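You operate a simulated robot arm through the tools that you are given. There is no shell and no other tool. Be economical: measure what you need, move in short steps, check, and stop when the job is done.

The job below is to be done with a simulated two-armed robot. You get a single attempt, and the scene is never put back.

TASK
Carry the purple panel with both arms and set it on the top of the bead table. Put the orange ring marked "59" from the top of the bead table on the top of the sieve bench and the orange ring marked "75" on the top of the small blue table. Take the steel roll labelled "57" from the top of the panel stand and put it on top of the teal panel there. Put two of the foam blocks from the top of the coil table on the top of the side tray. Open the spacer drawer, take the teal block on the top of the coil table and put it away in the inside of the spacer drawer and shut the drawer again. Any order will do. Set down upright: foam block.

Only the result counts: the job must be done as asked and must still hold three seconds after the hand-in. Knocking over, shifting, dropping, spilling or breaking anything else fails it.

THE ROBOT
Two 7-joint arms with two-finger parallel grippers on one trunk, on a base that drives. Base frame: it is fixed to the floor where the robot stands at the start and does not move with it; the origin is under the middle of the robot, x ahead of it, y to its left, z up; the surface under the hand at the start is at about z = 0.8. Lengths are in m, angles in degrees, forces in N, time in s.
The left shoulder is at the start at [0.091, 0.174, 1.133], the right one opposite. With the tool pointing down near the work surface each hand reaches from about 0.28 to 0.72 m from the robot's upright axis, wherever it stands, measured 20 degrees to its own side. Places, roughly: foam block [2.75, -4.75, 0.75]; inside of the spacer drawer [0.8, -12.2, 0.5]; orange ring [0.75, -2.75, 0.75]; purple panel (30x22x6 cm) [0.5, 0, 0.8]; spacer drawer [0.8, -12.1, 0.6]; steel roll [3, -1.25, 0.75]; teal block [3, -5.5, 0.75]; teal panel [3.25, -1.5, 0.75]; top of the bead table [0.7, -2.3, 0.8]; top of the side tray (24x32 cm) [5.1, -7.74, 0.8]; top of the sieve bench [-1.4, -3.5, 0.8]; top of the small blue table [-1.4, -0.1, 0.6]. Payload 3.6 kg a hand.
The tool frame of a hand sits at the grasp point between the pads (the TCP): z along the fingers, y along the line on which they close. The tips reach 0.03 m beyond it. Largest opening 0.11 m; finger width 0.02, thickness 0.01; the body of the gripper, 0.048 by 0.112 m, starts 0.055 m behind the TCP.
Orientation is that of the tool frame in the base frame, as [roll, pitch, yaw] about the fixed x, y, z axes, in that order (R = Rz(yaw) Ry(pitch) Rx(roll)). With the fingers straight down and closing along the base's y, the tool's x points along the base's -x, its y along +y and its z along -z.

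THE INTERFACE
- The arms move only by the tool jog_arm. It takes "left_targets", "right_targets" or both (then of equal length, played together; a hand with none holds still); each is a list of rows, each an object (a shift or turn left out is 0, a gripper value left out holds the last) with "translation": the shift along the tool's x, y, z in units of 30 mm (1.0 is 30 mm), a list of three; "rotation": the turn, a rotation vector about the tool's x, y, z in units of 5 degrees (1.0 is 5 degrees), a list of three. In form: [{"translation": [x, y, z], "rotation": [ax, ay, az]}, ...]. A call has 1 to 12 rows; each row shifts and turns the commanded pose from where the row before left it, along the tool's axes as they then stand. "left_fingers" and "right_fingers" are, for a hand that has rows, the closure in counts, from 0 (fully open) to 255 (shut), set as the call begins (left out, the last holds). A call with a number of a shift or a turn outside -1 to 1 is refused whole. Rows are played at 5 a second. More than 0.05 m and 8.6 degrees between two rows, or a gripper value outside its range, and nothing of the call is played. Where a pose cannot be reached the arm comes as near as it can. A force on the tool above 40 N (or 10 N above the force at the start of the call, whichever is more), or a blocked arm, ends the call early, and 0.2 s more pass. Each finger travels about 0.153 m/s and halts on what it meets, pressing with about 44 N; the grip force reading is that of the motor and also rises with nothing between the fingers. The clock runs only during rows and for 0.2 s after the last one: add rows that do not move to give the fingers time. The reply holds the time, the measured pose of the TCP, the force on the tool along the base axes, the opening and the grip force, in the units named above and with some noise, with the torque about the TCP (base axes, N m) and any sound that the robot's microphone picked up, and new pictures: "pictures" is both (left out), scene, wrist or none (wrist: the cameras of the hands that moved).
- Cameras (640 x 400 px; columns grow to the right, rows downward): "scene" is now at [0.1851, -0.0056, 1.295]; the picture's right is [-0.05, -1.00, 0.00], its down [-0.67, 0.04, -0.74] and it looks along [0.74, -0.04, -0.67] (base axes); focal length 268 px, centre (320, 200). "left" rides on the left gripper at [0.073, -0.017, -0.103] in its tool frame; the picture's right is [0.23, 0.97, 0.00], its down [-0.76, 0.18, -0.62] and it looks along [-0.61, 0.14, 0.78] (tool axes); focal length 222 px, centre (320, 200). "right" rides on the right gripper at [0.073, 0.017, -0.103] in its tool frame; the picture's right is [-0.23, 0.97, 0.00], its down [-0.76, -0.18, -0.62] and it looks along [-0.61, -0.14, 0.78] (tool axes); focal length 222 px, centre (320, 200). There is no depth. A picture from a camera that has moved, and an enlarged one, comes with that camera's place and axes in the base frame and with its lens.
- lift_body(by): slides the trunk up (or, below 0, down) by that many m; the arms and the scene camera ride with it, the base frame stays. It gives what a move gives, with no picture.
- drive_base(legs): drives the robot by 1 to 6 legs, each [ahead, left, turn to the left] in m, m and degrees, along the robot's own axes; the way and the turn of a leg run together, so that a leg with both is an arc; at most 1.5 m and 180 degrees a leg. The arms and the cameras ride along, it lands a little off, and it stops where it bumps. It gives what a move gives, and a new picture of the scene camera.
- aim_head(pan, tilt): turns the head with the scene camera to pan (to the left, within 86 degrees either way) and tilt (down, from -29 to 69), counted from straight ahead of the robot. It gives what a move gives, and a new picture of the scene camera.
- close_up(camera, box): a new picture of the part [left, top, right, bottom] of that camera's present view, enlarged. It takes no simulated time.
- job_done(): hands the job in; it is judged then, once.

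Go step by step. Nothing tells you exact positions but the pictures and the camera data: compare them with the known pose of the tool, close in by small moves and look again before you grip or let go. The budget is 217 turns and 260 pictures, counting those below and the enlarged ones. Unless the task says otherwise, let go and move clear before handing in.

The tools are called after ">>>" as name(argument=value, ...) on one line, values as JSON. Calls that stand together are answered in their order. jog_arm: Moves the arms, as the interface text tells. Its arguments: {"type":"object","properties":{"left_targets":{"type":"array"},"left_fingers":{"type":"number"},"right_targets":{"type":"array"},"right_fingers":{"type":"number"},"pictures":{"type":"string","enum":["both","scene","wrist","none"]}},"required":[]} The other tools are called the same way: lift_body (by) slides the trunk up or down; drive_base (legs) drives the base; aim_head (pan, tilt) turns the head that bears the scene camera; close_up (camera, box) takes an enlarged picture of a part of a camera's view; job_done () hands the job in.

At the start:

```text
clock: 0.0
left_eef_pos: [0.3865, 0.1455, 1.1321]
left_tcp_rot: [-179.9, -0.1, -179.8]
left_force: [0.3, -0.3, -0.6]
left_moment: [-0.02, -0.04, 0.0]
left_finger_gap: 0.11
left_grip_force: 0.1
right_eef_pos: [0.3801, -0.1589, 1.1275]
right_tcp_rot: [-180.0, 0.0, 179.9]
right_force: [0.3, 0.6, 0.0]
right_moment: [-0.02, 0.02, 0.04]
right_finger_gap: 0.1102
right_grip_force: 0.0
trunk travel left (down, up): [-0.25, 0.513]
robot x, y, heading: [0.0008, -0.0024, 0.0]
head pan, tilt: [-3.0, 42.4]
```

scene: 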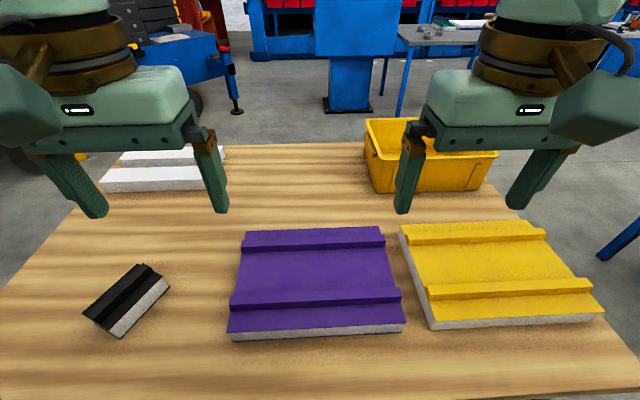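
right: 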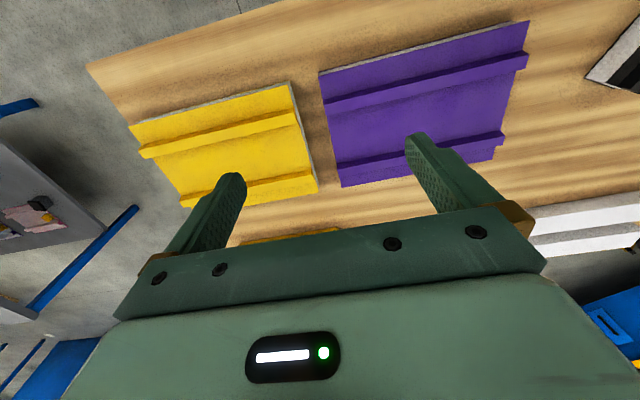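
left: 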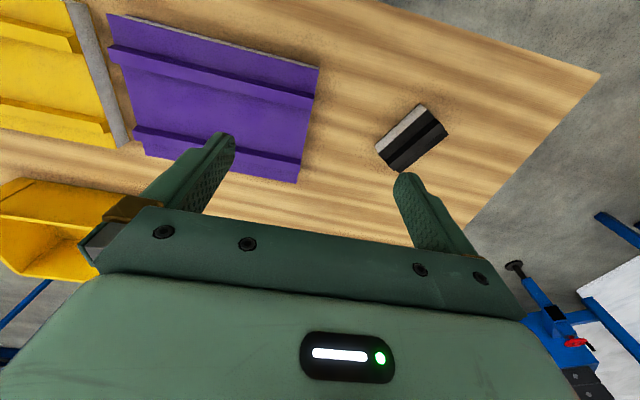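

I see the purple panel in front, its long side along y, with two raised ribs along y that the hands could grip. I'll take a closer look at it first.

>>> close_up(camera="scene", box=[210, 210, 420, 350])

>>> close_up(camera="left", box=[80, 0, 340, 190])

```text
2.86 times, centred on (315, 280) of scene
camera zoom: at [0.1851, -0.0056, 1.295], right [-0.05, -1.0, 0.0], down [-0.67, 0.04, -0.74], along [0.74, -0.04, -0.67], focal length 765 px, centre (334, -29)
```

zoom: 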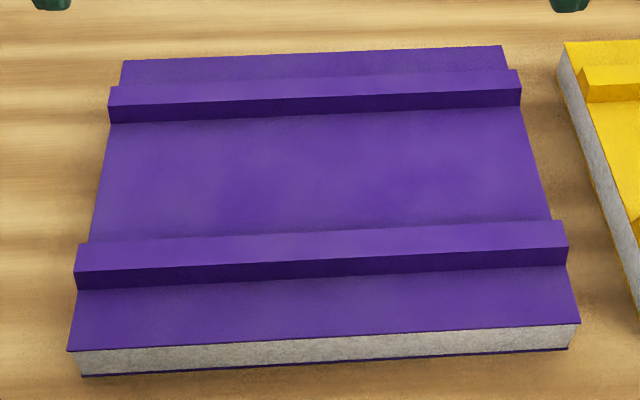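

```text
2.11 times, centred on (210, 95) of left
camera zoom: at [0.3141, 0.1273, 1.2353], right [-0.23, 0.97, 0.0], down [0.76, 0.18, 0.62], along [0.61, 0.14, -0.78], focal length 468 px, centre (552, 421)
```

zoom: 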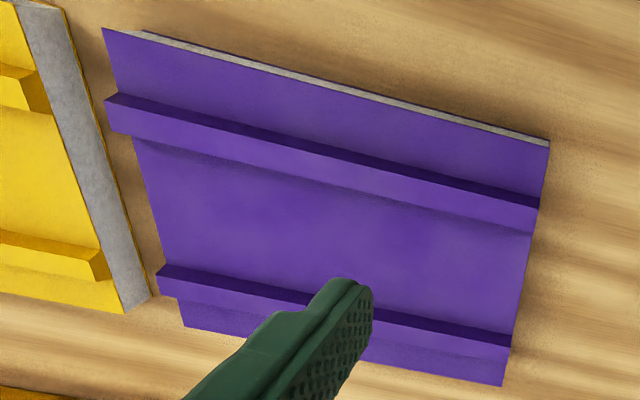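

The ribs are about 2 cm wide and 2.4 cm tall (near rib x≈0.417, far rib x≈0.538, deck z≈0.838). Before grasping, I'll look around to the right to see the way and the bead table.

>>> aim_head(pan=-75, tilt=20)

>>> aim_head(pan=-40, tilt=15)

```text
clock: 1.4
left_eef_pos: [0.3866, 0.1461, 1.1328]
left_tcp_rot: [-179.9, -0.2, -179.9]
left_force: [-0.2, -1.0, 0.2]
left_moment: [0.0, 0.01, 0.01]
left_finger_gap: 0.1099
left_grip_force: 0.2
right_eef_pos: [0.3792, -0.1581, 1.1292]
right_tcp_rot: [-180.0, -0.1, 180.0]
right_force: [0.3, 0.2, 0.3]
right_moment: [0.01, 0.06, -0.01]
right_finger_gap: 0.1101
right_grip_force: 0.0
trunk travel left (down, up): [-0.25, 0.513]
robot x, y, heading: [0.0017, -0.0011, 0.1]
head pan, tilt: [-75.0, 20.0]
camera scene: at [0.126, -0.0912, 1.3298], right [-0.97, -0.26, 0.0], down [-0.09, 0.33, -0.94], along [0.24, -0.91, -0.34], focal length 268 px, centre (320, 200)
```

scene: 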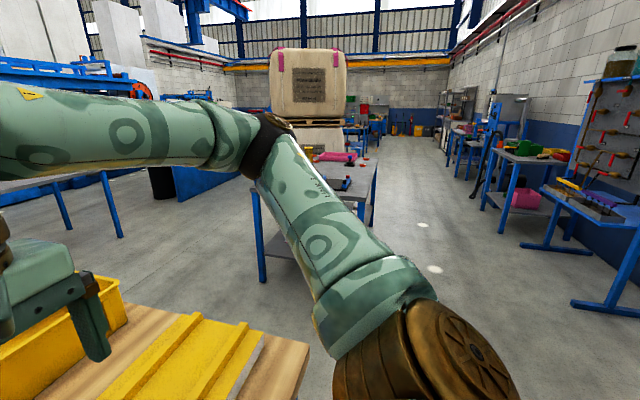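

```text
clock: 2.5
left_eef_pos: [0.3857, 0.1439, 1.1325]
left_tcp_rot: [-180.0, -0.1, -179.7]
left_force: [-0.1, -0.4, 0.1]
left_moment: [0.01, 0.03, 0.0]
left_finger_gap: 0.1101
left_grip_force: 0.2
right_eef_pos: [0.3803, -0.1589, 1.1287]
right_tcp_rot: [180.0, -0.2, -180.0]
right_force: [-0.4, 0.3, -0.4]
right_moment: [0.02, -0.01, 0.04]
right_finger_gap: 0.1103
right_grip_force: 0.0
trunk travel left (down, up): [-0.25, 0.513]
robot x, y, heading: [-0.0014, -0.0009, 0.3]
head pan, tilt: [-40.0, 15.0]
camera scene: at [0.1733, -0.0614, 1.338], right [-0.64, -0.77, 0.0], down [-0.2, 0.17, -0.97], along [0.74, -0.62, -0.26], focal length 268 px, centre (320, 200)
```

scene: 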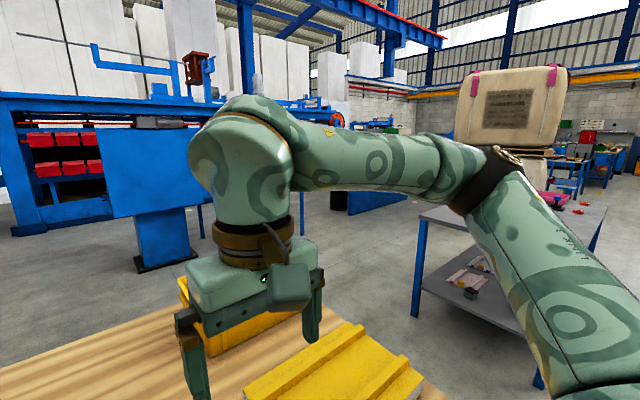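

The bead table spans about x 0.28–1.02 from y≈-1.69 on, and the lane beside it is clear. I'll drive there empty-handed first to look at the rings and the free space.

>>> drive_base(legs=[[-0.15, 0, 0], [0, -1.3, 0], [0, -1.2, 0]])

>>> aim_head(pan=0, tilt=40)

```text
clock: 15.6
left_eef_pos: [0.2256, -2.3451, 1.1311]
left_tcp_rot: [-180.0, 0.0, 180.0]
left_force: [-0.4, 0.0, -0.3]
left_moment: [0.01, -0.02, 0.0]
left_finger_gap: 0.1101
left_grip_force: 0.1
right_eef_pos: [0.2189, -2.6506, 1.127]
right_tcp_rot: [180.0, -0.1, 179.8]
right_force: [-0.3, -0.1, 0.4]
right_moment: [-0.01, -0.03, 0.01]
right_finger_gap: 0.11
right_grip_force: 0.0
trunk travel left (down, up): [-0.25, 0.513]
robot x, y, heading: [-0.1592, -2.4883, -0.2]
head pan, tilt: [-40.0, 15.0]
camera scene: at [0.0131, -2.552, 1.338], right [-0.65, -0.76, 0.0], down [-0.2, 0.17, -0.97], along [0.74, -0.62, -0.26], focal length 268 px, centre (320, 200)
```

scene: 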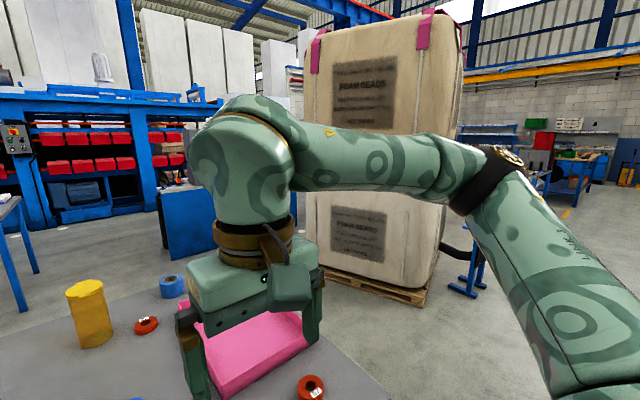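

```text
clock: 16.7
left_eef_pos: [0.2266, -2.3475, 1.1327]
left_tcp_rot: [-180.0, -0.2, 180.0]
left_force: [-0.2, 0.2, 0.1]
left_moment: [0.01, 0.03, -0.04]
left_finger_gap: 0.1102
left_grip_force: 0.0
right_eef_pos: [0.2193, -2.6485, 1.1288]
right_tcp_rot: [180.0, -0.1, 179.9]
right_force: [0.3, -0.1, -0.1]
right_moment: [0.0, -0.01, -0.03]
right_finger_gap: 0.1097
right_grip_force: 0.1
trunk travel left (down, up): [-0.25, 0.513]
robot x, y, heading: [-0.1602, -2.4881, -0.1]
head pan, tilt: [0.0, 40.0]
camera scene: at [0.0268, -2.4918, 1.2985], right [-0.01, -1.0, 0.0], down [-0.64, 0.0, -0.77], along [0.77, 0.0, -0.64], focal length 268 px, centre (320, 200)
```

scene: 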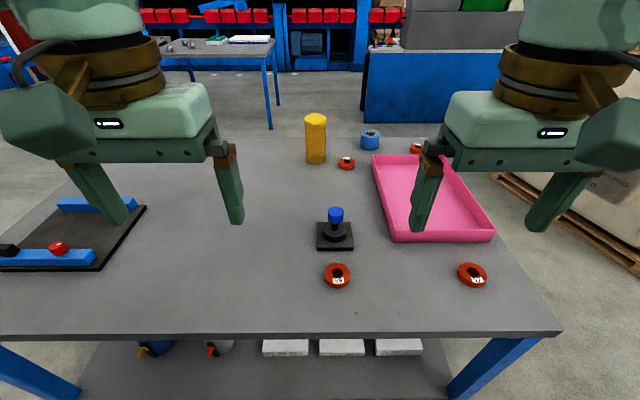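

Four orange-red rings show on the bead table, plus a clear area to the left of the middle for the panel. I'll read the labels.

>>> close_up(camera="scene", box=[300, 240, 500, 310])

>>> close_up(camera="scene", box=[300, 110, 440, 190])

```text
3.20 times, centred on (400, 275) of scene
camera zoom: at [0.0268, -2.4918, 1.2985], right [-0.01, -1.0, 0.0], down [-0.64, 0.0, -0.77], along [0.77, 0.0, -0.64], focal length 856 px, centre (64, -40)
```

zoom: 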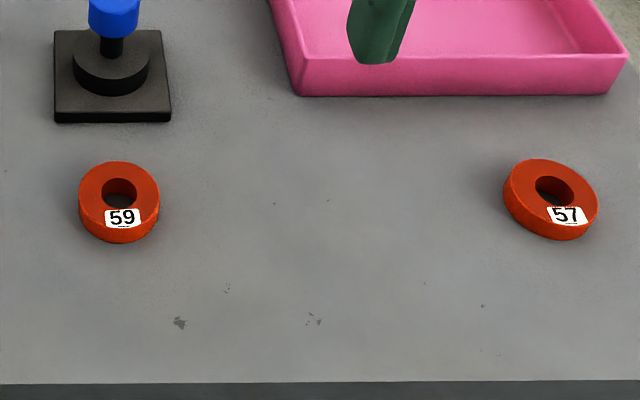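

```text
4.57 times, centred on (370, 150) of scene
camera zoom: at [0.0268, -2.4918, 1.2985], right [-0.01, -1.0, 0.0], down [-0.64, 0.0, -0.77], along [0.77, 0.0, -0.64], focal length 1224 px, centre (91, 429)
```

zoom: 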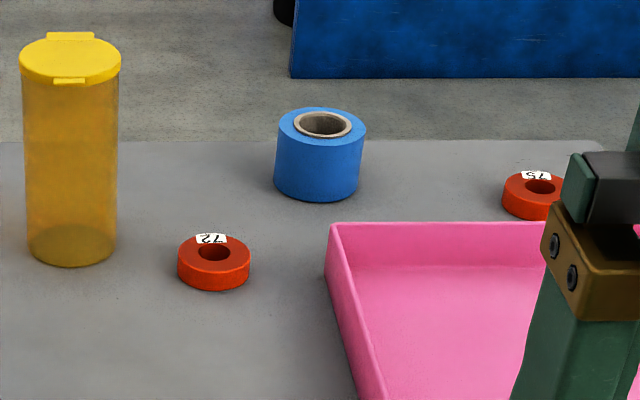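

Ring "59" is the near one at about (0.37, -2.53), and ring "75" is at the far right, about (0.90, -2.85). I'll bring the right hand over ring 59.

>>> jog_arm(right_targets=[{"translation": [-0.8, 0.67, 1]}, {"translation": [-0.8, 0.67, 1]}, {"translation": [-0.8, 0.67, 1]}, {"translation": [-0.8, 0.67, 1]}, {"translation": [-0.8, 0.67, 1]}, {"translation": [-0.8, 0.67, 1]}], right_fingers=0)

```text
clock: 18.1
left_eef_pos: [0.2284, -2.3458, 1.1323]
left_tcp_rot: [-179.8, -0.1, 179.9]
left_force: [0.2, -0.6, -0.2]
left_moment: [-0.05, 0.01, 0.0]
left_finger_gap: 0.11
left_grip_force: 0.0
right_eef_pos: [0.3643, -2.5327, 0.9474]
right_tcp_rot: [180.0, 0.0, 179.7]
right_force: [-0.3, 0.5, -0.8]
right_moment: [-0.01, -0.01, 0.0]
right_finger_gap: 0.11
right_grip_force: 0.0
trunk travel left (down, up): [-0.25, 0.513]
robot x, y, heading: [-0.1607, -2.4862, -0.3]
head pan, tilt: [0.0, 40.0]
camera scene: at [0.0277, -2.491, 1.2982], right [0.0, -1.0, 0.0], down [-0.64, 0.0, -0.77], along [0.77, 0.0, -0.64], focal length 268 px, centre (320, 200)
camera right: at [0.2922, -2.5158, 1.0525], right [0.23, 0.97, 0.0], down [0.76, -0.18, 0.62], along [0.61, -0.14, -0.78], focal length 222 px, centre (320, 200)
```

scene: 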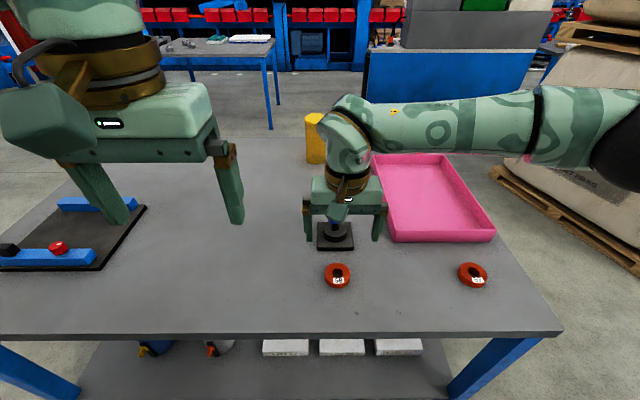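
right: 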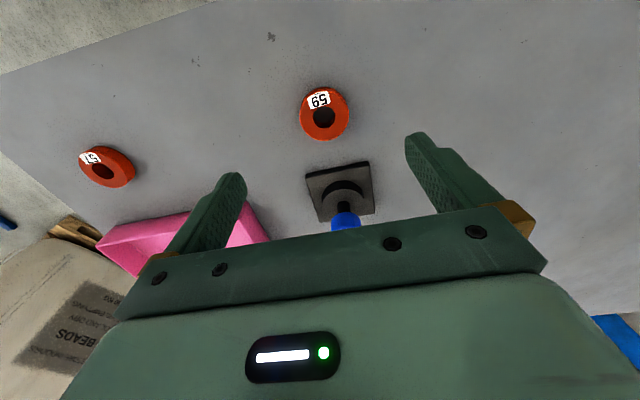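

The ring triangulates to about (0.366, -2.53) with its top near z≈0.82, so the table is at about 0.80. The hand is nearly above it, so I'll lower it until the tips are close to the table.

>>> jog_arm(right_targets=[{"translation": [-0.05, 0.08, 0.8]}, {"translation": [0, 0, 0.8]}, {"translation": [0, 0, 0.8]}, {"translation": [0, 0, 0.8]}, {"translation": [0, 0, 0.3]}])

```text
clock: 19.3
left_eef_pos: [0.2263, -2.3466, 1.1323]
left_tcp_rot: [-179.8, -0.1, 180.0]
left_force: [0.3, -0.4, 0.4]
left_moment: [0.02, -0.01, -0.02]
left_finger_gap: 0.1101
left_grip_force: 0.1
right_eef_pos: [0.3643, -2.529, 0.8423]
right_tcp_rot: [-180.0, 0.0, 179.8]
right_force: [-0.7, 0.7, 0.3]
right_moment: [0.01, 0.02, -0.04]
right_finger_gap: 0.1098
right_grip_force: 0.1
trunk travel left (down, up): [-0.25, 0.513]
robot x, y, heading: [-0.1604, -2.4901, -0.5]
head pan, tilt: [0.0, 40.0]
camera scene: at [0.0269, -2.4916, 1.2984], right [0.0, -1.0, 0.0], down [-0.64, 0.0, -0.77], along [0.77, 0.0, -0.64], focal length 268 px, centre (320, 200)
camera right: at [0.2922, -2.5118, 0.9474], right [0.23, 0.97, 0.0], down [0.76, -0.18, 0.62], along [0.61, -0.14, -0.78], focal length 222 px, centre (320, 200)
```

scene: 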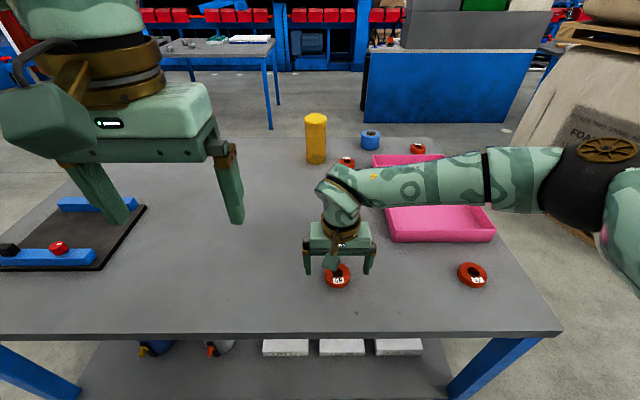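
right: 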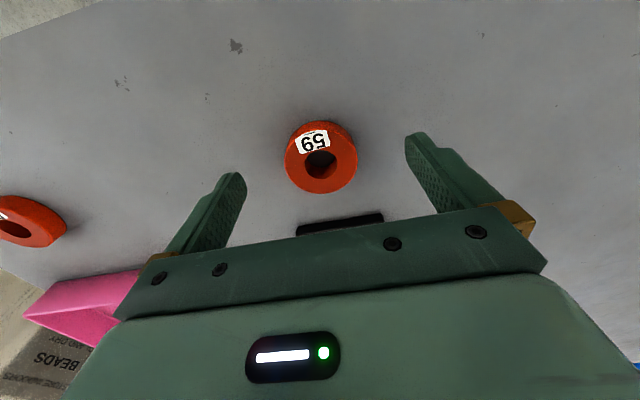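

The hand is centred over the ring. I'll go down a little more in small steps, watching the force.

>>> jog_arm(right_targets=[{"translation": [-0.05, 0, 0.15]}, {"translation": [0, 0, 0.15]}, {"translation": [0, 0, 0.15]}], pictures="wrist")

```text
clock: 20.1
left_eef_pos: [0.2259, -2.3459, 1.1321]
left_tcp_rot: [-179.9, -0.1, 180.0]
left_force: [0.5, 0.2, 1.1]
left_moment: [0.0, 0.01, -0.01]
left_finger_gap: 0.11
left_grip_force: 0.1
right_eef_pos: [0.3672, -2.5282, 0.83]
right_tcp_rot: [-180.0, 0.0, 179.8]
right_force: [-0.1, -0.3, -0.2]
right_moment: [0.01, 0.02, 0.0]
right_finger_gap: 0.11
right_grip_force: 0.0
trunk travel left (down, up): [-0.25, 0.513]
robot x, y, heading: [-0.159, -2.4892, -0.5]
head pan, tilt: [0.0, 40.0]
camera right: at [0.2936, -2.5118, 0.9339], right [0.23, 0.97, 0.0], down [0.76, -0.18, 0.62], along [0.61, -0.14, -0.78], focal length 222 px, centre (320, 200)
```

right: 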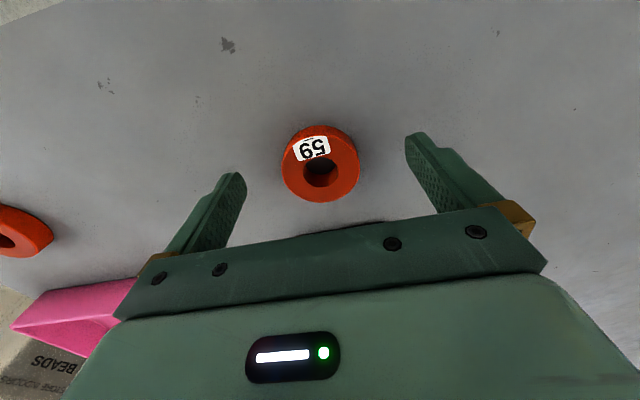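

Ring is centred at tip level, so the table is a bit lower than thought. I'll go down a little more.

>>> jog_arm(right_targets=[{"translation": [0, 0, 0.15]}, {"translation": [0, 0, 0.15]}, {"translation": [0, 0, 0.1]}], pictures="wrist")

```text
clock: 20.9
left_eef_pos: [0.2255, -2.3461, 1.133]
left_tcp_rot: [-179.9, -0.1, 179.8]
left_force: [0.4, 0.1, -0.4]
left_moment: [-0.01, 0.0, 0.0]
left_finger_gap: 0.1098
left_grip_force: 0.0
right_eef_pos: [0.366, -2.5277, 0.8159]
right_tcp_rot: [-180.0, -0.1, 179.8]
right_force: [-0.1, -0.1, -0.1]
right_moment: [0.01, 0.0, 0.01]
right_finger_gap: 0.1099
right_grip_force: 0.1
trunk travel left (down, up): [-0.25, 0.513]
robot x, y, heading: [-0.1605, -2.4905, -0.2]
head pan, tilt: [0.0, 40.0]
camera right: at [0.2943, -2.5113, 0.9217], right [0.23, 0.97, 0.0], down [0.76, -0.18, 0.62], along [0.61, -0.14, -0.78], focal length 222 px, centre (320, 200)
```

right: 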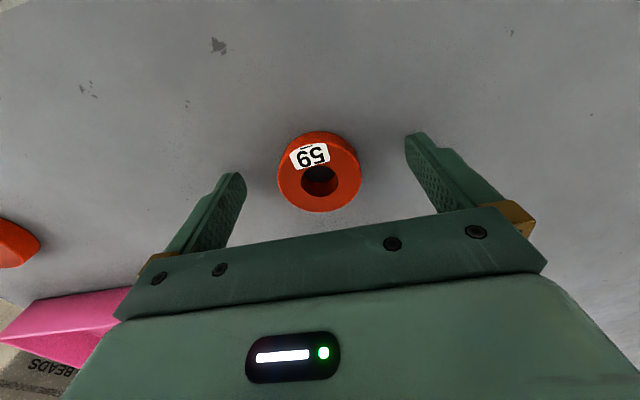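

The ring's top is about half-way up the pads. I'll close now and lift.

>>> jog_arm(right_targets=[{}, {}, {}, {}], right_fingers=255, pictures="none")

>>> jog_arm(right_targets=[{"translation": [0, 0, -0.5]}, {"translation": [0, 0, -1]}, {"translation": [0, 0, -1]}, {"translation": [0, 0, -1]}, {"translation": [0, 0, -1]}, {"translation": [0.5, 0, -1]}, {"translation": [1, -0.5, -1]}, {"translation": [1, -1, -1]}, {"translation": [1, -1, -1]}, {"translation": [1, -1, -1]}, {"translation": [0, -0.5, -1]}])

```text
clock: 21.9
left_eef_pos: [0.2276, -2.3475, 1.1325]
left_tcp_rot: [-179.9, 0.0, 179.8]
left_force: [0.4, -0.6, 1.3]
left_moment: [0.0, 0.0, 0.0]
left_finger_gap: 0.1099
left_grip_force: 0.0
right_eef_pos: [0.3662, -2.528, 0.818]
right_tcp_rot: [-180.0, -0.1, 179.8]
right_force: [-1.0, 0.3, 0.1]
right_moment: [0.02, 0.01, -0.03]
right_finger_gap: 0.0544
right_grip_force: 44.7
trunk travel left (down, up): [-0.25, 0.513]
robot x, y, heading: [-0.1601, -2.4941, -0.1]
head pan, tilt: [0.0, 40.0]
```

```text
refused: row 8 steps farther than a row can; nothing moved
```

>>> jog_arm(right_targets=[{"translation": [0, 0, -0.5]}, {"translation": [0, 0, -1]}, {"translation": [0, 0, -1]}, {"translation": [0, 0, -1]}, {"translation": [0, 0, -1]}, {"translation": [0.5, 0, -1]}, {"translation": [0.9, -0.5, -1]}, {"translation": [0.9, -0.7, -1]}, {"translation": [0.9, -0.7, -1]}, {"translation": [0.9, -0.7, -1]}, {"translation": [0.5, -0.7, -0.9]}, {"translation": [0, -0.7, 0]}])

```text
clock: 24.5
left_eef_pos: [0.227, -2.3467, 1.1321]
left_tcp_rot: [180.0, -0.1, 179.8]
left_force: [-0.2, -0.3, 0.3]
left_moment: [0.04, 0.0, 0.01]
left_finger_gap: 0.1101
left_grip_force: 0.0
right_eef_pos: [0.2278, -2.648, 1.1283]
right_tcp_rot: [-179.9, -0.1, 179.8]
right_force: [-0.4, 0.9, -0.3]
right_moment: [-0.02, 0.0, 0.01]
right_finger_gap: 0.0001
right_grip_force: 37.8
trunk travel left (down, up): [-0.25, 0.513]
robot x, y, heading: [-0.1554, -2.4914, -0.4]
head pan, tilt: [0.0, 40.0]
camera scene: at [0.027, -2.4923, 1.2984], right [0.0, -1.0, 0.0], down [-0.64, 0.0, -0.77], along [0.77, 0.0, -0.64], focal length 268 px, centre (320, 200)
camera right: at [0.1557, -2.6309, 1.2331], right [0.23, 0.97, 0.0], down [0.76, -0.18, 0.62], along [0.61, -0.14, -0.78], focal length 222 px, centre (320, 200)
```

scene: 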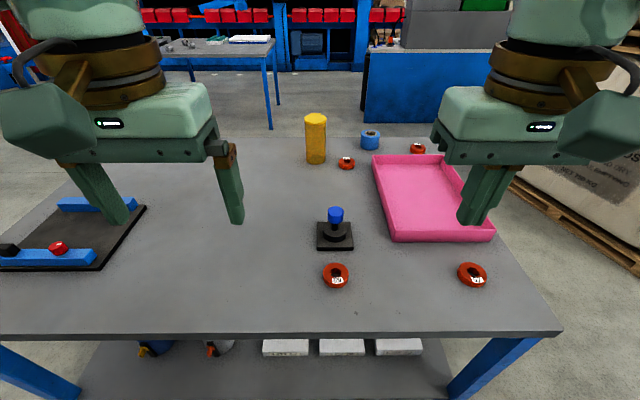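
right: 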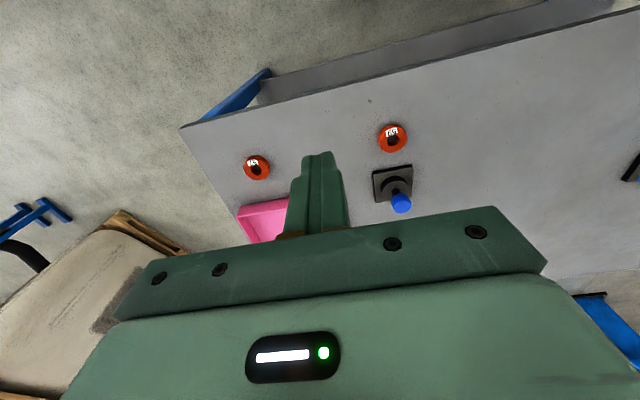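

The ring slipped and stayed in its place; my grip was shallow and about 1 cm off centre. I'll reopen and approach again, centred at x≈0.376 and lower.

>>> jog_arm(right_targets=[{"translation": [-0.55, 0.44, 0.9]}, {"translation": [-0.55, 0.44, 0.9]}, {"translation": [-0.55, 0.44, 0.9]}, {"translation": [-0.55, 0.44, 0.9]}, {"translation": [-0.55, 0.44, 0.9]}, {"translation": [-0.55, 0.44, 0.9]}, {"translation": [-0.55, 0.44, 0.9]}, {"translation": [-0.55, 0.44, 0.9]}, {"translation": [-0.55, 0.44, 0.9]}, {"translation": [0, 0, 0.9]}], right_fingers=0, pictures="wrist")

>>> close_up(camera="scene", box=[270, 220, 400, 300])

```text
clock: 26.7
left_eef_pos: [0.2261, -2.3465, 1.1327]
left_tcp_rot: [-179.8, -0.1, 179.9]
left_force: [-0.7, 1.2, -0.6]
left_moment: [-0.02, 0.0, 0.0]
left_finger_gap: 0.11
left_grip_force: 0.1
right_eef_pos: [0.3775, -2.529, 0.859]
right_tcp_rot: [180.0, 0.0, 179.7]
right_force: [0.7, 0.1, -0.8]
right_moment: [-0.01, -0.03, 0.01]
right_finger_gap: 0.1099
right_grip_force: 0.1
trunk travel left (down, up): [-0.25, 0.513]
robot x, y, heading: [-0.1604, -2.4896, -0.4]
head pan, tilt: [0.0, 40.0]
camera right: at [0.3048, -2.5124, 0.9633], right [0.23, 0.97, 0.0], down [0.76, -0.18, 0.62], along [0.61, -0.14, -0.78], focal length 222 px, centre (320, 200)
```

right: 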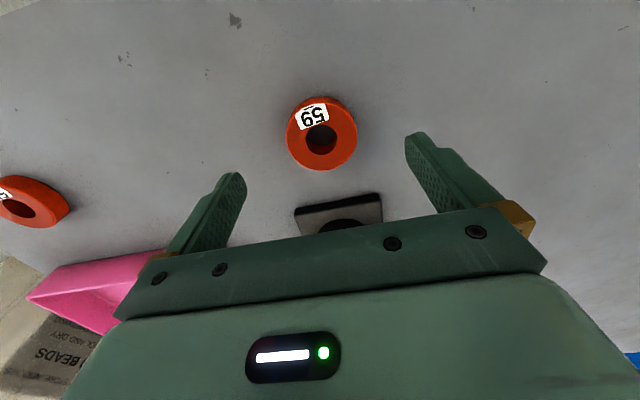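

```text
4.92 times, centred on (335, 260) of scene
camera zoom: at [0.0271, -2.4918, 1.2984], right [0.0, -1.0, 0.0], down [-0.64, 0.0, -0.77], along [0.77, 0.0, -0.64], focal length 1318 px, centre (246, -95)
```

zoom: 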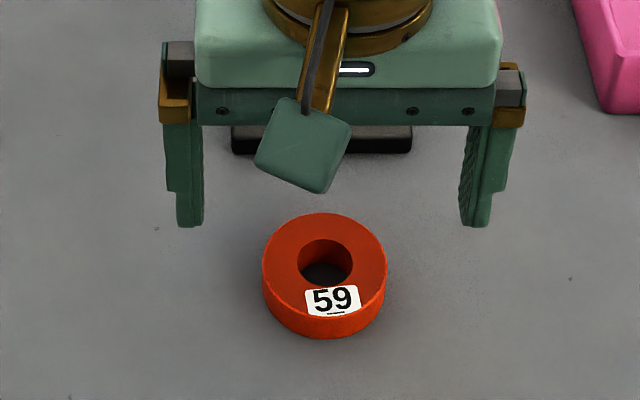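

>>> jog_arm(right_targets=[{"translation": [0.1, 0.06, 0.7]}, {"translation": [0, 0, 0.6]}, {"translation": [0, 0, 0.15]}, {"translation": [0, 0, 0.15]}, {"translation": [0, 0, 0.1]}], pictures="both")

```text
clock: 27.9
left_eef_pos: [0.2259, -2.345, 1.1326]
left_tcp_rot: [-179.9, 0.1, 179.9]
left_force: [-0.3, -0.4, -0.4]
left_moment: [-0.01, -0.05, -0.01]
left_finger_gap: 0.1099
left_grip_force: 0.0
right_eef_pos: [0.3748, -2.5273, 0.8097]
right_tcp_rot: [180.0, 0.2, 179.7]
right_force: [0.3, -0.6, 13.9]
right_moment: [-0.86, 0.15, 0.07]
right_finger_gap: 0.11
right_grip_force: 0.1
trunk travel left (down, up): [-0.25, 0.513]
robot x, y, heading: [-0.1587, -2.4899, -0.4]
head pan, tilt: [0.0, 40.0]
camera scene: at [0.0257, -2.4915, 1.2989], right [0.0, -1.0, 0.0], down [-0.64, 0.0, -0.77], along [0.77, 0.0, -0.64], focal length 268 px, centre (320, 200)
camera right: at [0.3018, -2.5105, 0.9145], right [0.23, 0.97, 0.0], down [0.76, -0.18, 0.62], along [0.61, -0.14, -0.78], focal length 222 px, centre (320, 200)
```

scene: 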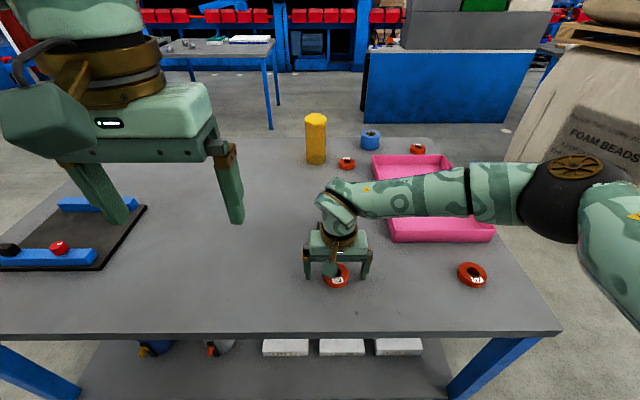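
right: 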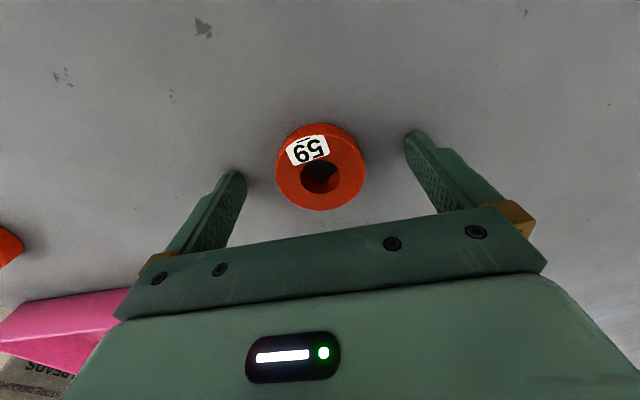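

The tips just touch the table (so it is at z≈0.78), and the ring is about 3 mm nearer to me. I'll adjust and grip.

>>> jog_arm(right_targets=[{"translation": [0, 0, -0.08]}, {"translation": [0.1, 0, 0]}, {}], pictures="none")

>>> jog_arm(right_targets=[{}, {}, {}, {}], right_fingers=255, pictures="wrist")

>>> jog_arm(right_targets=[{"translation": [0, 0, -0.2]}, {"translation": [0, 0, -0.3]}, {"translation": [0, 0, -0.5]}, {"translation": [0, 0, -0.5]}, {"translation": [0, 0, -0.5]}], pictures="wrist")

```text
clock: 28.7
left_eef_pos: [0.2269, -2.3465, 1.1325]
left_tcp_rot: [-179.9, -0.1, 179.8]
left_force: [0.6, -0.2, 0.4]
left_moment: [-0.01, 0.0, 0.0]
left_finger_gap: 0.11
left_grip_force: 0.0
right_eef_pos: [0.3711, -2.5263, 0.8102]
right_tcp_rot: [180.0, -0.1, 179.7]
right_force: [-0.3, -0.1, -1.0]
right_moment: [0.0, -0.01, 0.0]
right_finger_gap: 0.11
right_grip_force: 0.0
trunk travel left (down, up): [-0.25, 0.513]
robot x, y, heading: [-0.1591, -2.4902, -0.3]
head pan, tilt: [0.0, 40.0]
```

```text
clock: 29.7
left_eef_pos: [0.2272, -2.3464, 1.1321]
left_tcp_rot: [-180.0, -0.1, 179.9]
left_force: [-0.6, 1.0, -0.2]
left_moment: [0.0, -0.02, 0.0]
left_finger_gap: 0.1096
left_grip_force: 0.0
right_eef_pos: [0.3708, -2.5273, 0.8106]
right_tcp_rot: [179.9, -0.2, 179.7]
right_force: [-0.1, -0.2, 0.1]
right_moment: [0.01, 0.03, 0.0]
right_finger_gap: 0.0544
right_grip_force: 44.6
trunk travel left (down, up): [-0.25, 0.513]
robot x, y, heading: [-0.161, -2.489, -0.0]
head pan, tilt: [0.0, 40.0]
camera right: at [0.2991, -2.5102, 0.9159], right [0.23, 0.97, 0.0], down [0.76, -0.18, 0.62], along [0.61, -0.14, -0.78], focal length 222 px, centre (320, 200)
```

right: 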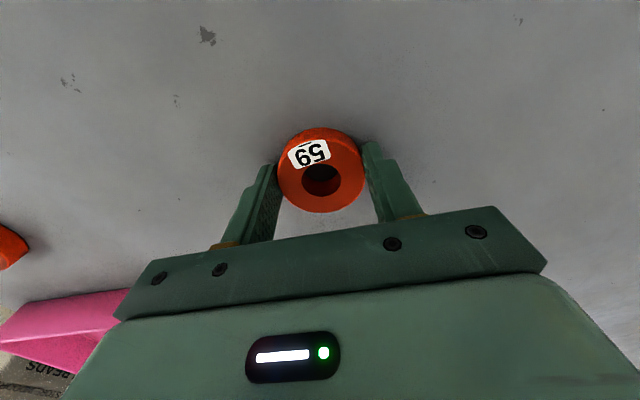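

```text
clock: 30.9
left_eef_pos: [0.2257, -2.3473, 1.1332]
left_tcp_rot: [-179.9, 0.0, -180.0]
left_force: [-0.6, -0.6, -0.2]
left_moment: [-0.03, -0.02, 0.01]
left_finger_gap: 0.11
left_grip_force: 0.1
right_eef_pos: [0.3716, -2.526, 0.8717]
right_tcp_rot: [180.0, -0.1, 179.8]
right_force: [-0.3, -0.2, -0.4]
right_moment: [-0.01, 0.0, 0.0]
right_finger_gap: 0.0546
right_grip_force: 44.1
trunk travel left (down, up): [-0.25, 0.513]
robot x, y, heading: [-0.1594, -2.4927, -0.3]
head pan, tilt: [0.0, 40.0]
camera right: at [0.2991, -2.5095, 0.9761], right [0.23, 0.97, 0.0], down [0.76, -0.18, 0.62], along [0.61, -0.14, -0.78], focal length 222 px, centre (320, 200)
```

right: 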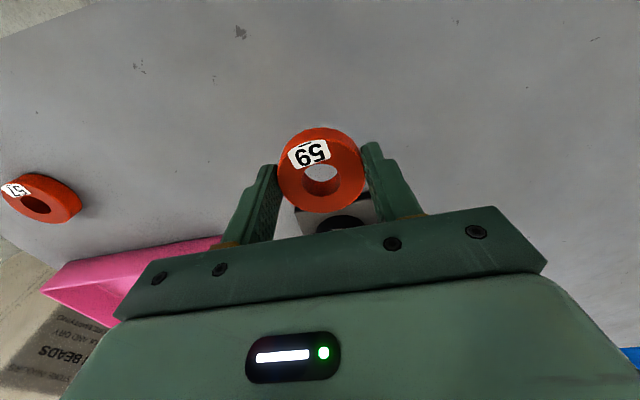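

Ring 59 is held. I'll tuck the right hand back up, then drive around to the right end of the table for ring 75.

>>> jog_arm(right_targets=[{"translation": [0, 0, -1]}, {"translation": [0.4, -0.3, -0.9]}, {"translation": [0.6, -0.5, -0.95]}, {"translation": [0.6, -0.5, -0.95]}, {"translation": [0.6, -0.5, -0.95]}, {"translation": [0.6, -0.5, -0.95]}, {"translation": [0.6, -0.5, -0.95]}, {"translation": [0.6, -0.5, -0.95]}, {"translation": [0.6, -0.5, -0.95]}], pictures="none")

>>> drive_base(legs=[[0, -0.9, 0]])

```text
clock: 32.9
left_eef_pos: [0.2251, -2.3463, 1.1334]
left_tcp_rot: [-180.0, 0.0, 180.0]
left_force: [0.2, 0.1, 0.1]
left_moment: [-0.01, 0.01, -0.01]
left_finger_gap: 0.1099
left_grip_force: 0.1
right_eef_pos: [0.2307, -2.6407, 1.1273]
right_tcp_rot: [-180.0, 0.0, 179.9]
right_force: [-0.1, 0.7, -1.0]
right_moment: [-0.04, -0.03, 0.0]
right_finger_gap: 0.0545
right_grip_force: 44.2
trunk travel left (down, up): [-0.25, 0.513]
robot x, y, heading: [-0.1604, -2.4912, -0.2]
head pan, tilt: [0.0, 40.0]
```

```text
clock: 37.7
left_eef_pos: [0.2197, -3.2688, 1.1319]
left_tcp_rot: [-180.0, -0.2, 179.6]
left_force: [-0.3, 0.1, -0.3]
left_moment: [0.01, -0.02, 0.0]
left_finger_gap: 0.1099
left_grip_force: 0.2
right_eef_pos: [0.2247, -3.5641, 1.1263]
right_tcp_rot: [-179.9, -0.1, 179.5]
right_force: [-0.1, -0.9, -0.1]
right_moment: [0.0, -0.02, 0.03]
right_finger_gap: 0.0548
right_grip_force: 43.7
trunk travel left (down, up): [-0.25, 0.513]
robot x, y, heading: [-0.17, -3.4087, -0.7]
head pan, tilt: [0.0, 40.0]
camera scene: at [0.0199, -3.4139, 1.2984], right [-0.01, -1.0, 0.0], down [-0.64, 0.01, -0.77], along [0.77, -0.01, -0.64], focal length 268 px, centre (320, 200)
```

scene: 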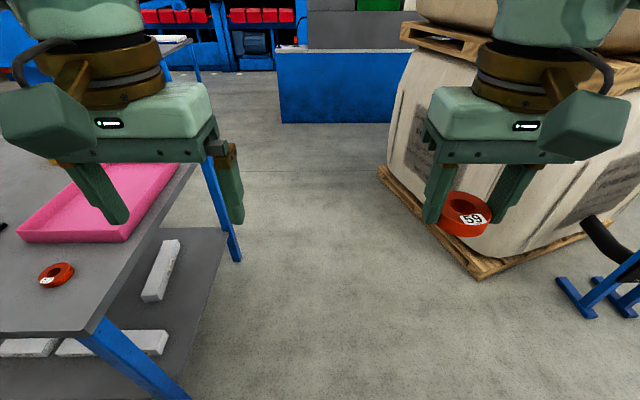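

The gap beside the table is clear. I'll turn left 90° here and sidestep along the table's end.

>>> drive_base(legs=[[0, 0, 90.7], [0, -1.2, 0]])

```text
clock: 47.5
left_eef_pos: [0.8466, -2.9947, 1.134]
left_tcp_rot: [-179.8, -0.1, -88.2]
left_force: [-0.1, 0.1, -0.2]
left_moment: [-0.01, 0.0, 0.0]
left_finger_gap: 0.11
left_grip_force: 0.0
right_eef_pos: [1.1402, -2.9794, 1.1262]
right_tcp_rot: [180.0, -0.1, -88.4]
right_force: [0.1, 0.1, -1.1]
right_moment: [-0.01, 0.01, 0.02]
right_finger_gap: 0.0544
right_grip_force: 43.7
trunk travel left (down, up): [-0.25, 0.513]
robot x, y, heading: [1.0008, -3.377, 91.5]
head pan, tilt: [0.0, 40.0]
camera scene: at [0.9978, -3.1905, 1.2984], right [1.0, 0.03, 0.0], down [0.02, -0.64, -0.77], along [-0.02, 0.77, -0.64], focal length 268 px, centre (320, 200)
```

scene: 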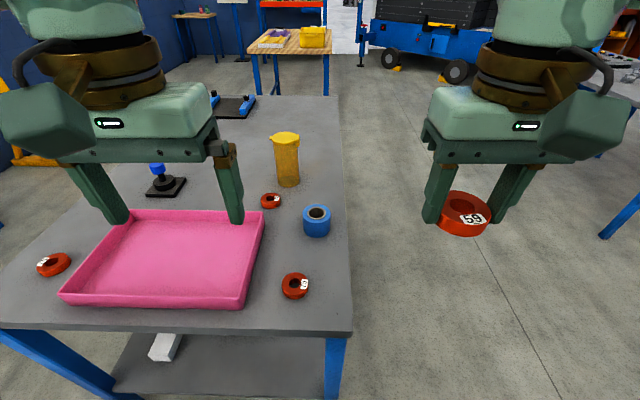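

Ring 75 is at about (0.937, -2.872). I'll move the left hand above it, low enough to check its label.

>>> jog_arm(left_targets=[{"translation": [-0.44, -0.35, 0.94]}, {"translation": [-0.44, -0.35, 0.94]}, {"translation": [-0.44, -0.35, 0.94]}, {"translation": [-0.44, -0.35, 0.94]}, {"translation": [-0.44, -0.35, 0.94]}, {"translation": [-0.44, -0.35, 0.94]}, {"translation": [-0.44, -0.35, 0.94]}, {"translation": [-0.44, -0.35, 0.94]}, {"translation": [-0.44, -0.35, 0.94]}], left_fingers=0)

```text
clock: 49.5
left_eef_pos: [0.9383, -2.8713, 0.8757]
left_tcp_rot: [-179.9, -0.1, -88.2]
left_force: [0.0, 0.7, 0.4]
left_moment: [0.03, 0.0, -0.02]
left_finger_gap: 0.1099
left_grip_force: 0.0
right_eef_pos: [1.1405, -2.9793, 1.1265]
right_tcp_rot: [179.9, -0.1, -88.4]
right_force: [0.2, 0.2, -0.3]
right_moment: [-0.03, -0.02, 0.03]
right_finger_gap: 0.0547
right_grip_force: 44.7
trunk travel left (down, up): [-0.25, 0.513]
robot x, y, heading: [1.0057, -3.3751, 91.7]
head pan, tilt: [0.0, 40.0]
camera scene: at [0.9977, -3.19, 1.2983], right [1.0, 0.03, 0.0], down [0.02, -0.64, -0.77], along [-0.02, 0.77, -0.64], focal length 268 px, centre (320, 200)
camera left: at [0.9574, -2.9437, 0.9796], right [-0.97, -0.26, 0.0], down [-0.2, 0.76, 0.62], along [-0.16, 0.6, -0.78], focal length 222 px, centre (320, 200)
```

scene: 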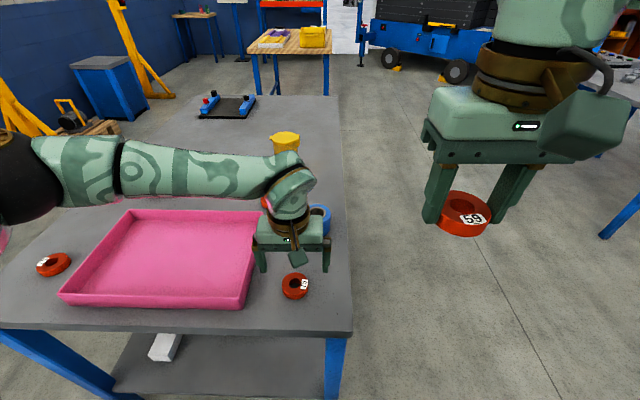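
left: 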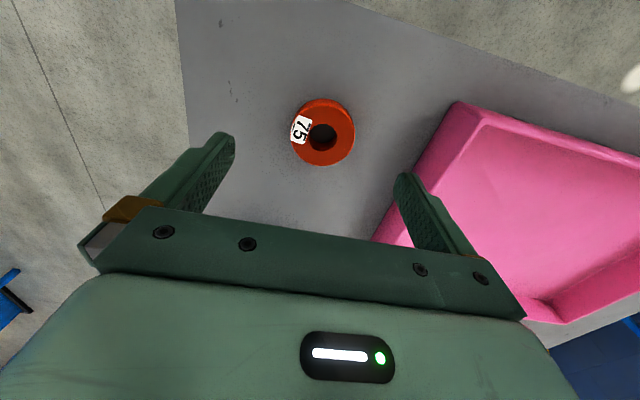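

Label confirmed 75 and the hand is centred. Lowering and gripping.

>>> jog_arm(left_targets=[{"translation": [0.08, 0.04, 0.7]}, {"translation": [0, 0, 0.7]}, {"translation": [0, 0, 0.5]}, {"translation": [0, 0, 0.15]}, {"translation": [0, 0, 0.1]}, {}], pictures="wrist")

>>> jog_arm(left_targets=[{}, {}, {}, {}], left_fingers=255, pictures="none")

>>> jog_arm(left_targets=[{"translation": [0, 0, -0.2]}, {"translation": [0, 0, -0.3]}, {"translation": [0, 0, -0.5]}, {"translation": [0, 0, -0.5]}, {"translation": [0, 0, -0.5]}], pictures="wrist")

```text
clock: 51.0
left_eef_pos: [0.9378, -2.8757, 0.8136]
left_tcp_rot: [-179.9, -0.1, -88.1]
left_force: [-0.4, 0.1, 0.3]
left_moment: [0.01, -0.02, 0.02]
left_finger_gap: 0.1099
left_grip_force: 0.1
right_eef_pos: [1.1394, -2.9784, 1.1273]
right_tcp_rot: [-179.9, -0.1, -88.4]
right_force: [-0.3, 0.7, -0.9]
right_moment: [0.01, -0.01, 0.01]
right_finger_gap: 0.0545
right_grip_force: 43.9
trunk travel left (down, up): [-0.25, 0.513]
robot x, y, heading: [1.0013, -3.3772, 91.5]
head pan, tilt: [0.0, 40.0]
camera left: at [0.9565, -2.948, 0.9168], right [-0.97, -0.26, 0.0], down [-0.2, 0.76, 0.62], along [-0.16, 0.6, -0.78], focal length 222 px, centre (320, 200)
```

left: 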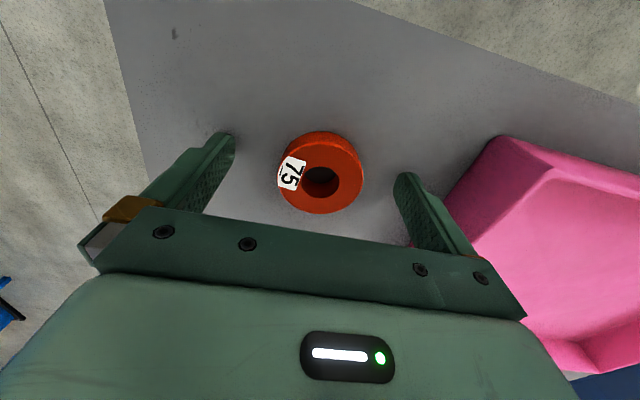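

```text
clock: 52.0
left_eef_pos: [0.9381, -2.8751, 0.8132]
left_tcp_rot: [-179.9, -0.2, -88.3]
left_force: [0.9, 0.3, 0.7]
left_moment: [0.01, -0.04, -0.01]
left_finger_gap: 0.0543
left_grip_force: 44.0
right_eef_pos: [1.1407, -2.9792, 1.1279]
right_tcp_rot: [180.0, -0.1, -88.4]
right_force: [0.8, 0.4, -0.7]
right_moment: [0.01, 0.01, 0.0]
right_finger_gap: 0.0546
right_grip_force: 43.7
trunk travel left (down, up): [-0.25, 0.513]
robot x, y, heading: [1.0015, -3.3784, 91.6]
head pan, tilt: [0.0, 40.0]
```

```text
clock: 53.1
left_eef_pos: [0.9368, -2.8751, 0.8746]
left_tcp_rot: [-179.9, -0.1, -88.2]
left_force: [0.0, 0.2, -0.3]
left_moment: [-0.02, 0.01, -0.01]
left_finger_gap: 0.0545
left_grip_force: 44.2
right_eef_pos: [1.1403, -2.98, 1.1277]
right_tcp_rot: [180.0, -0.1, -88.4]
right_force: [0.4, -0.2, -1.5]
right_moment: [0.02, 0.0, -0.02]
right_finger_gap: 0.0545
right_grip_force: 44.1
trunk travel left (down, up): [-0.25, 0.513]
robot x, y, heading: [1.0028, -3.378, 91.6]
head pan, tilt: [0.0, 40.0]
camera left: at [0.9561, -2.9473, 0.977], right [-0.97, -0.26, 0.0], down [-0.2, 0.76, 0.62], along [-0.16, 0.6, -0.78], focal length 222 px, centre (320, 200)
```

left: 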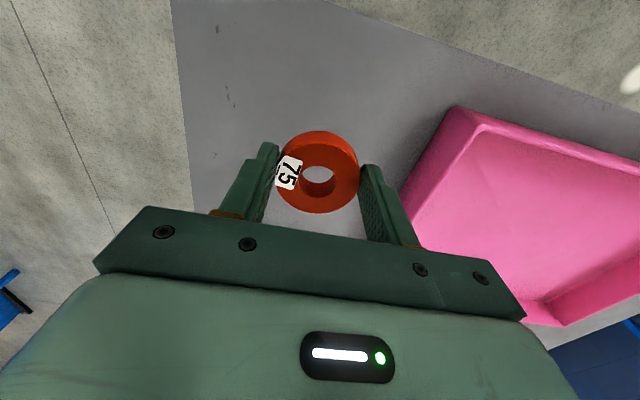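

Both rings are held. I'll tuck the left hand back up, slide back out of the gap and turn to face the sieve bench on the -x side.

>>> jog_arm(left_targets=[{"translation": [0, 0, -1]}, {"translation": [0, 0, -1]}, {"translation": [0.5, 0.4, -1]}, {"translation": [0.5, 0.4, -1]}, {"translation": [0.5, 0.4, -1]}, {"translation": [0.5, 0.4, -1]}, {"translation": [0.5, 0.4, -0.9]}, {"translation": [0.5, 0.4, -0.9]}, {"translation": [0.5, 0.4, -0.8]}, {"translation": [0.4, 0.4, 0]}], pictures="none")

>>> drive_base(legs=[[0, 1.3, 0], [0, 0, 88.4]])

```text
clock: 55.4
left_eef_pos: [0.8444, -2.996, 1.1334]
left_tcp_rot: [-179.9, 0.0, -88.2]
left_force: [-0.4, -0.2, -1.4]
left_moment: [0.02, 0.03, -0.01]
left_finger_gap: 0.0545
left_grip_force: 43.9
right_eef_pos: [1.14, -2.9799, 1.1274]
right_tcp_rot: [180.0, -0.1, -88.4]
right_force: [-1.5, 0.3, -0.8]
right_moment: [-0.04, -0.02, 0.01]
right_finger_gap: 0.0546
right_grip_force: 43.2
trunk travel left (down, up): [-0.25, 0.513]
robot x, y, heading: [0.9984, -3.3732, 91.5]
head pan, tilt: [0.0, 40.0]
```

```text
clock: 65.6
left_eef_pos: [-0.6672, -3.5904, 1.1325]
left_tcp_rot: [-180.0, -0.2, 2.3]
left_force: [-0.1, 0.4, -1.0]
left_moment: [0.03, 0.01, 0.04]
left_finger_gap: 0.0543
left_grip_force: 43.6
right_eef_pos: [-0.687, -3.2945, 1.1275]
right_tcp_rot: [-180.0, -0.1, 2.1]
right_force: [-0.1, 1.3, -1.1]
right_moment: [0.0, 0.01, -0.03]
right_finger_gap: 0.0546
right_grip_force: 44.4
trunk travel left (down, up): [-0.25, 0.513]
robot x, y, heading: [-0.2874, -3.4297, -177.9]
head pan, tilt: [0.0, 40.0]
camera scene: at [-0.4747, -3.4372, 1.2984], right [-0.04, 1.0, 0.0], down [0.64, 0.02, -0.77], along [-0.77, -0.03, -0.64], focal length 268 px, centre (320, 200)
```

scene: 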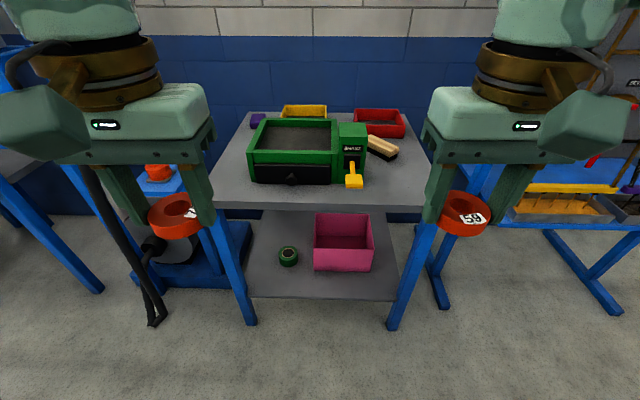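

The sieve bench's front edge is at about x=-1.04, with a free spot at its front right corner near (-1.11, -3.24). I'll drive closer.

>>> drive_base(legs=[[0.3, 0, -2.1]])

```text
clock: 67.7
left_eef_pos: [-0.974, -3.5786, 1.1318]
left_tcp_rot: [-180.0, -0.1, 0.0]
left_force: [0.7, 0.3, 0.1]
left_moment: [-0.01, -0.02, 0.0]
left_finger_gap: 0.0543
left_grip_force: 44.2
right_eef_pos: [-0.9814, -3.2837, 1.1257]
right_tcp_rot: [-180.0, 0.0, -0.2]
right_force: [-0.5, -0.5, -1.1]
right_moment: [-0.01, 0.0, 0.01]
right_finger_gap: 0.0545
right_grip_force: 43.7
trunk travel left (down, up): [-0.25, 0.513]
robot x, y, heading: [-0.5905, -3.4364, 179.8]
head pan, tilt: [0.0, 40.0]
camera scene: at [-0.7757, -3.4345, 1.2982], right [0.0, 1.0, 0.0], down [0.64, 0.0, -0.77], along [-0.77, 0.0, -0.64], focal length 268 px, centre (320, 200)
```

scene: 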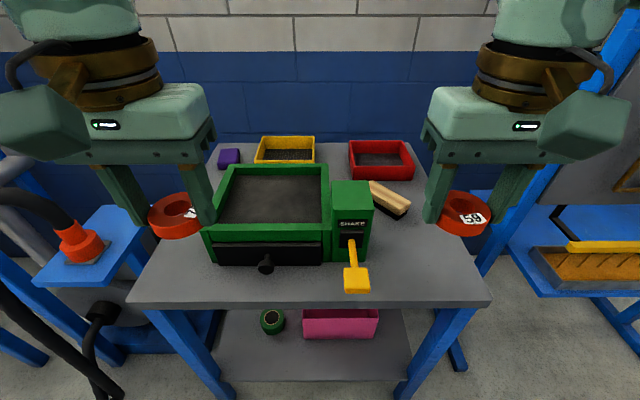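

Target spot on the bench is (-1.15, -3.20), clear of the shaker and brush. Moving the right hand above it.

>>> jog_arm(right_targets=[{"translation": [-0.7, -0.35, 0.9]}, {"translation": [-0.7, -0.35, 0.9]}, {"translation": [-0.7, -0.35, 0.9]}, {"translation": [-0.7, -0.35, 0.9]}, {"translation": [-0.7, -0.35, 0.9]}, {"translation": [-0.7, -0.35, 0.9]}, {"translation": [-0.7, -0.35, 0.9]}, {"translation": [-0.7, -0.35, 0.9]}])

```text
clock: 69.5
left_eef_pos: [-0.9742, -3.5792, 1.1316]
left_tcp_rot: [-179.9, 0.0, 0.0]
left_force: [-0.6, -0.5, -0.5]
left_moment: [0.04, -0.03, 0.05]
left_finger_gap: 0.0545
left_grip_force: 44.3
right_eef_pos: [-1.1487, -3.1979, 0.9117]
right_tcp_rot: [180.0, 0.0, -0.2]
right_force: [-0.8, 0.4, 0.2]
right_moment: [0.03, -0.01, 0.0]
right_finger_gap: 0.0544
right_grip_force: 43.8
trunk travel left (down, up): [-0.25, 0.513]
robot x, y, heading: [-0.587, -3.4354, 179.8]
head pan, tilt: [0.0, 40.0]
camera scene: at [-0.7755, -3.4343, 1.2982], right [0.0, 1.0, 0.0], down [0.64, 0.0, -0.77], along [-0.77, 0.0, -0.64], focal length 268 px, centre (320, 200)
camera right: at [-1.0762, -3.2166, 1.0158], right [-0.23, -0.97, 0.0], down [-0.76, 0.18, 0.62], along [-0.61, 0.14, -0.78], focal length 222 px, centre (320, 200)
```

scene: 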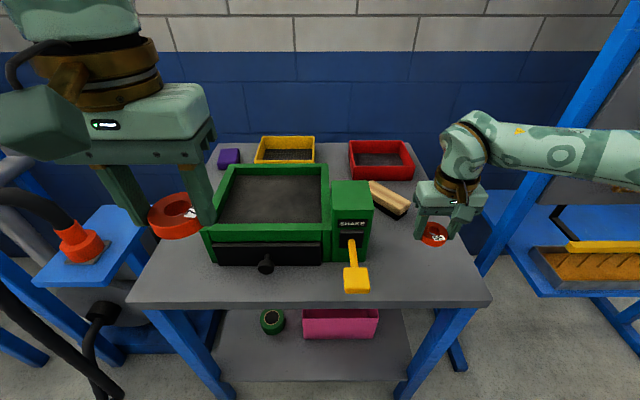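
right: 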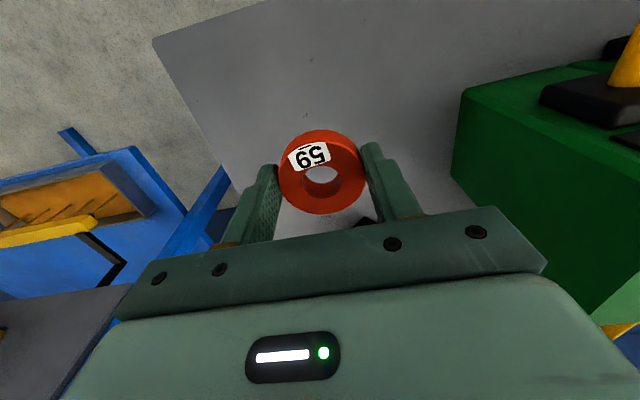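

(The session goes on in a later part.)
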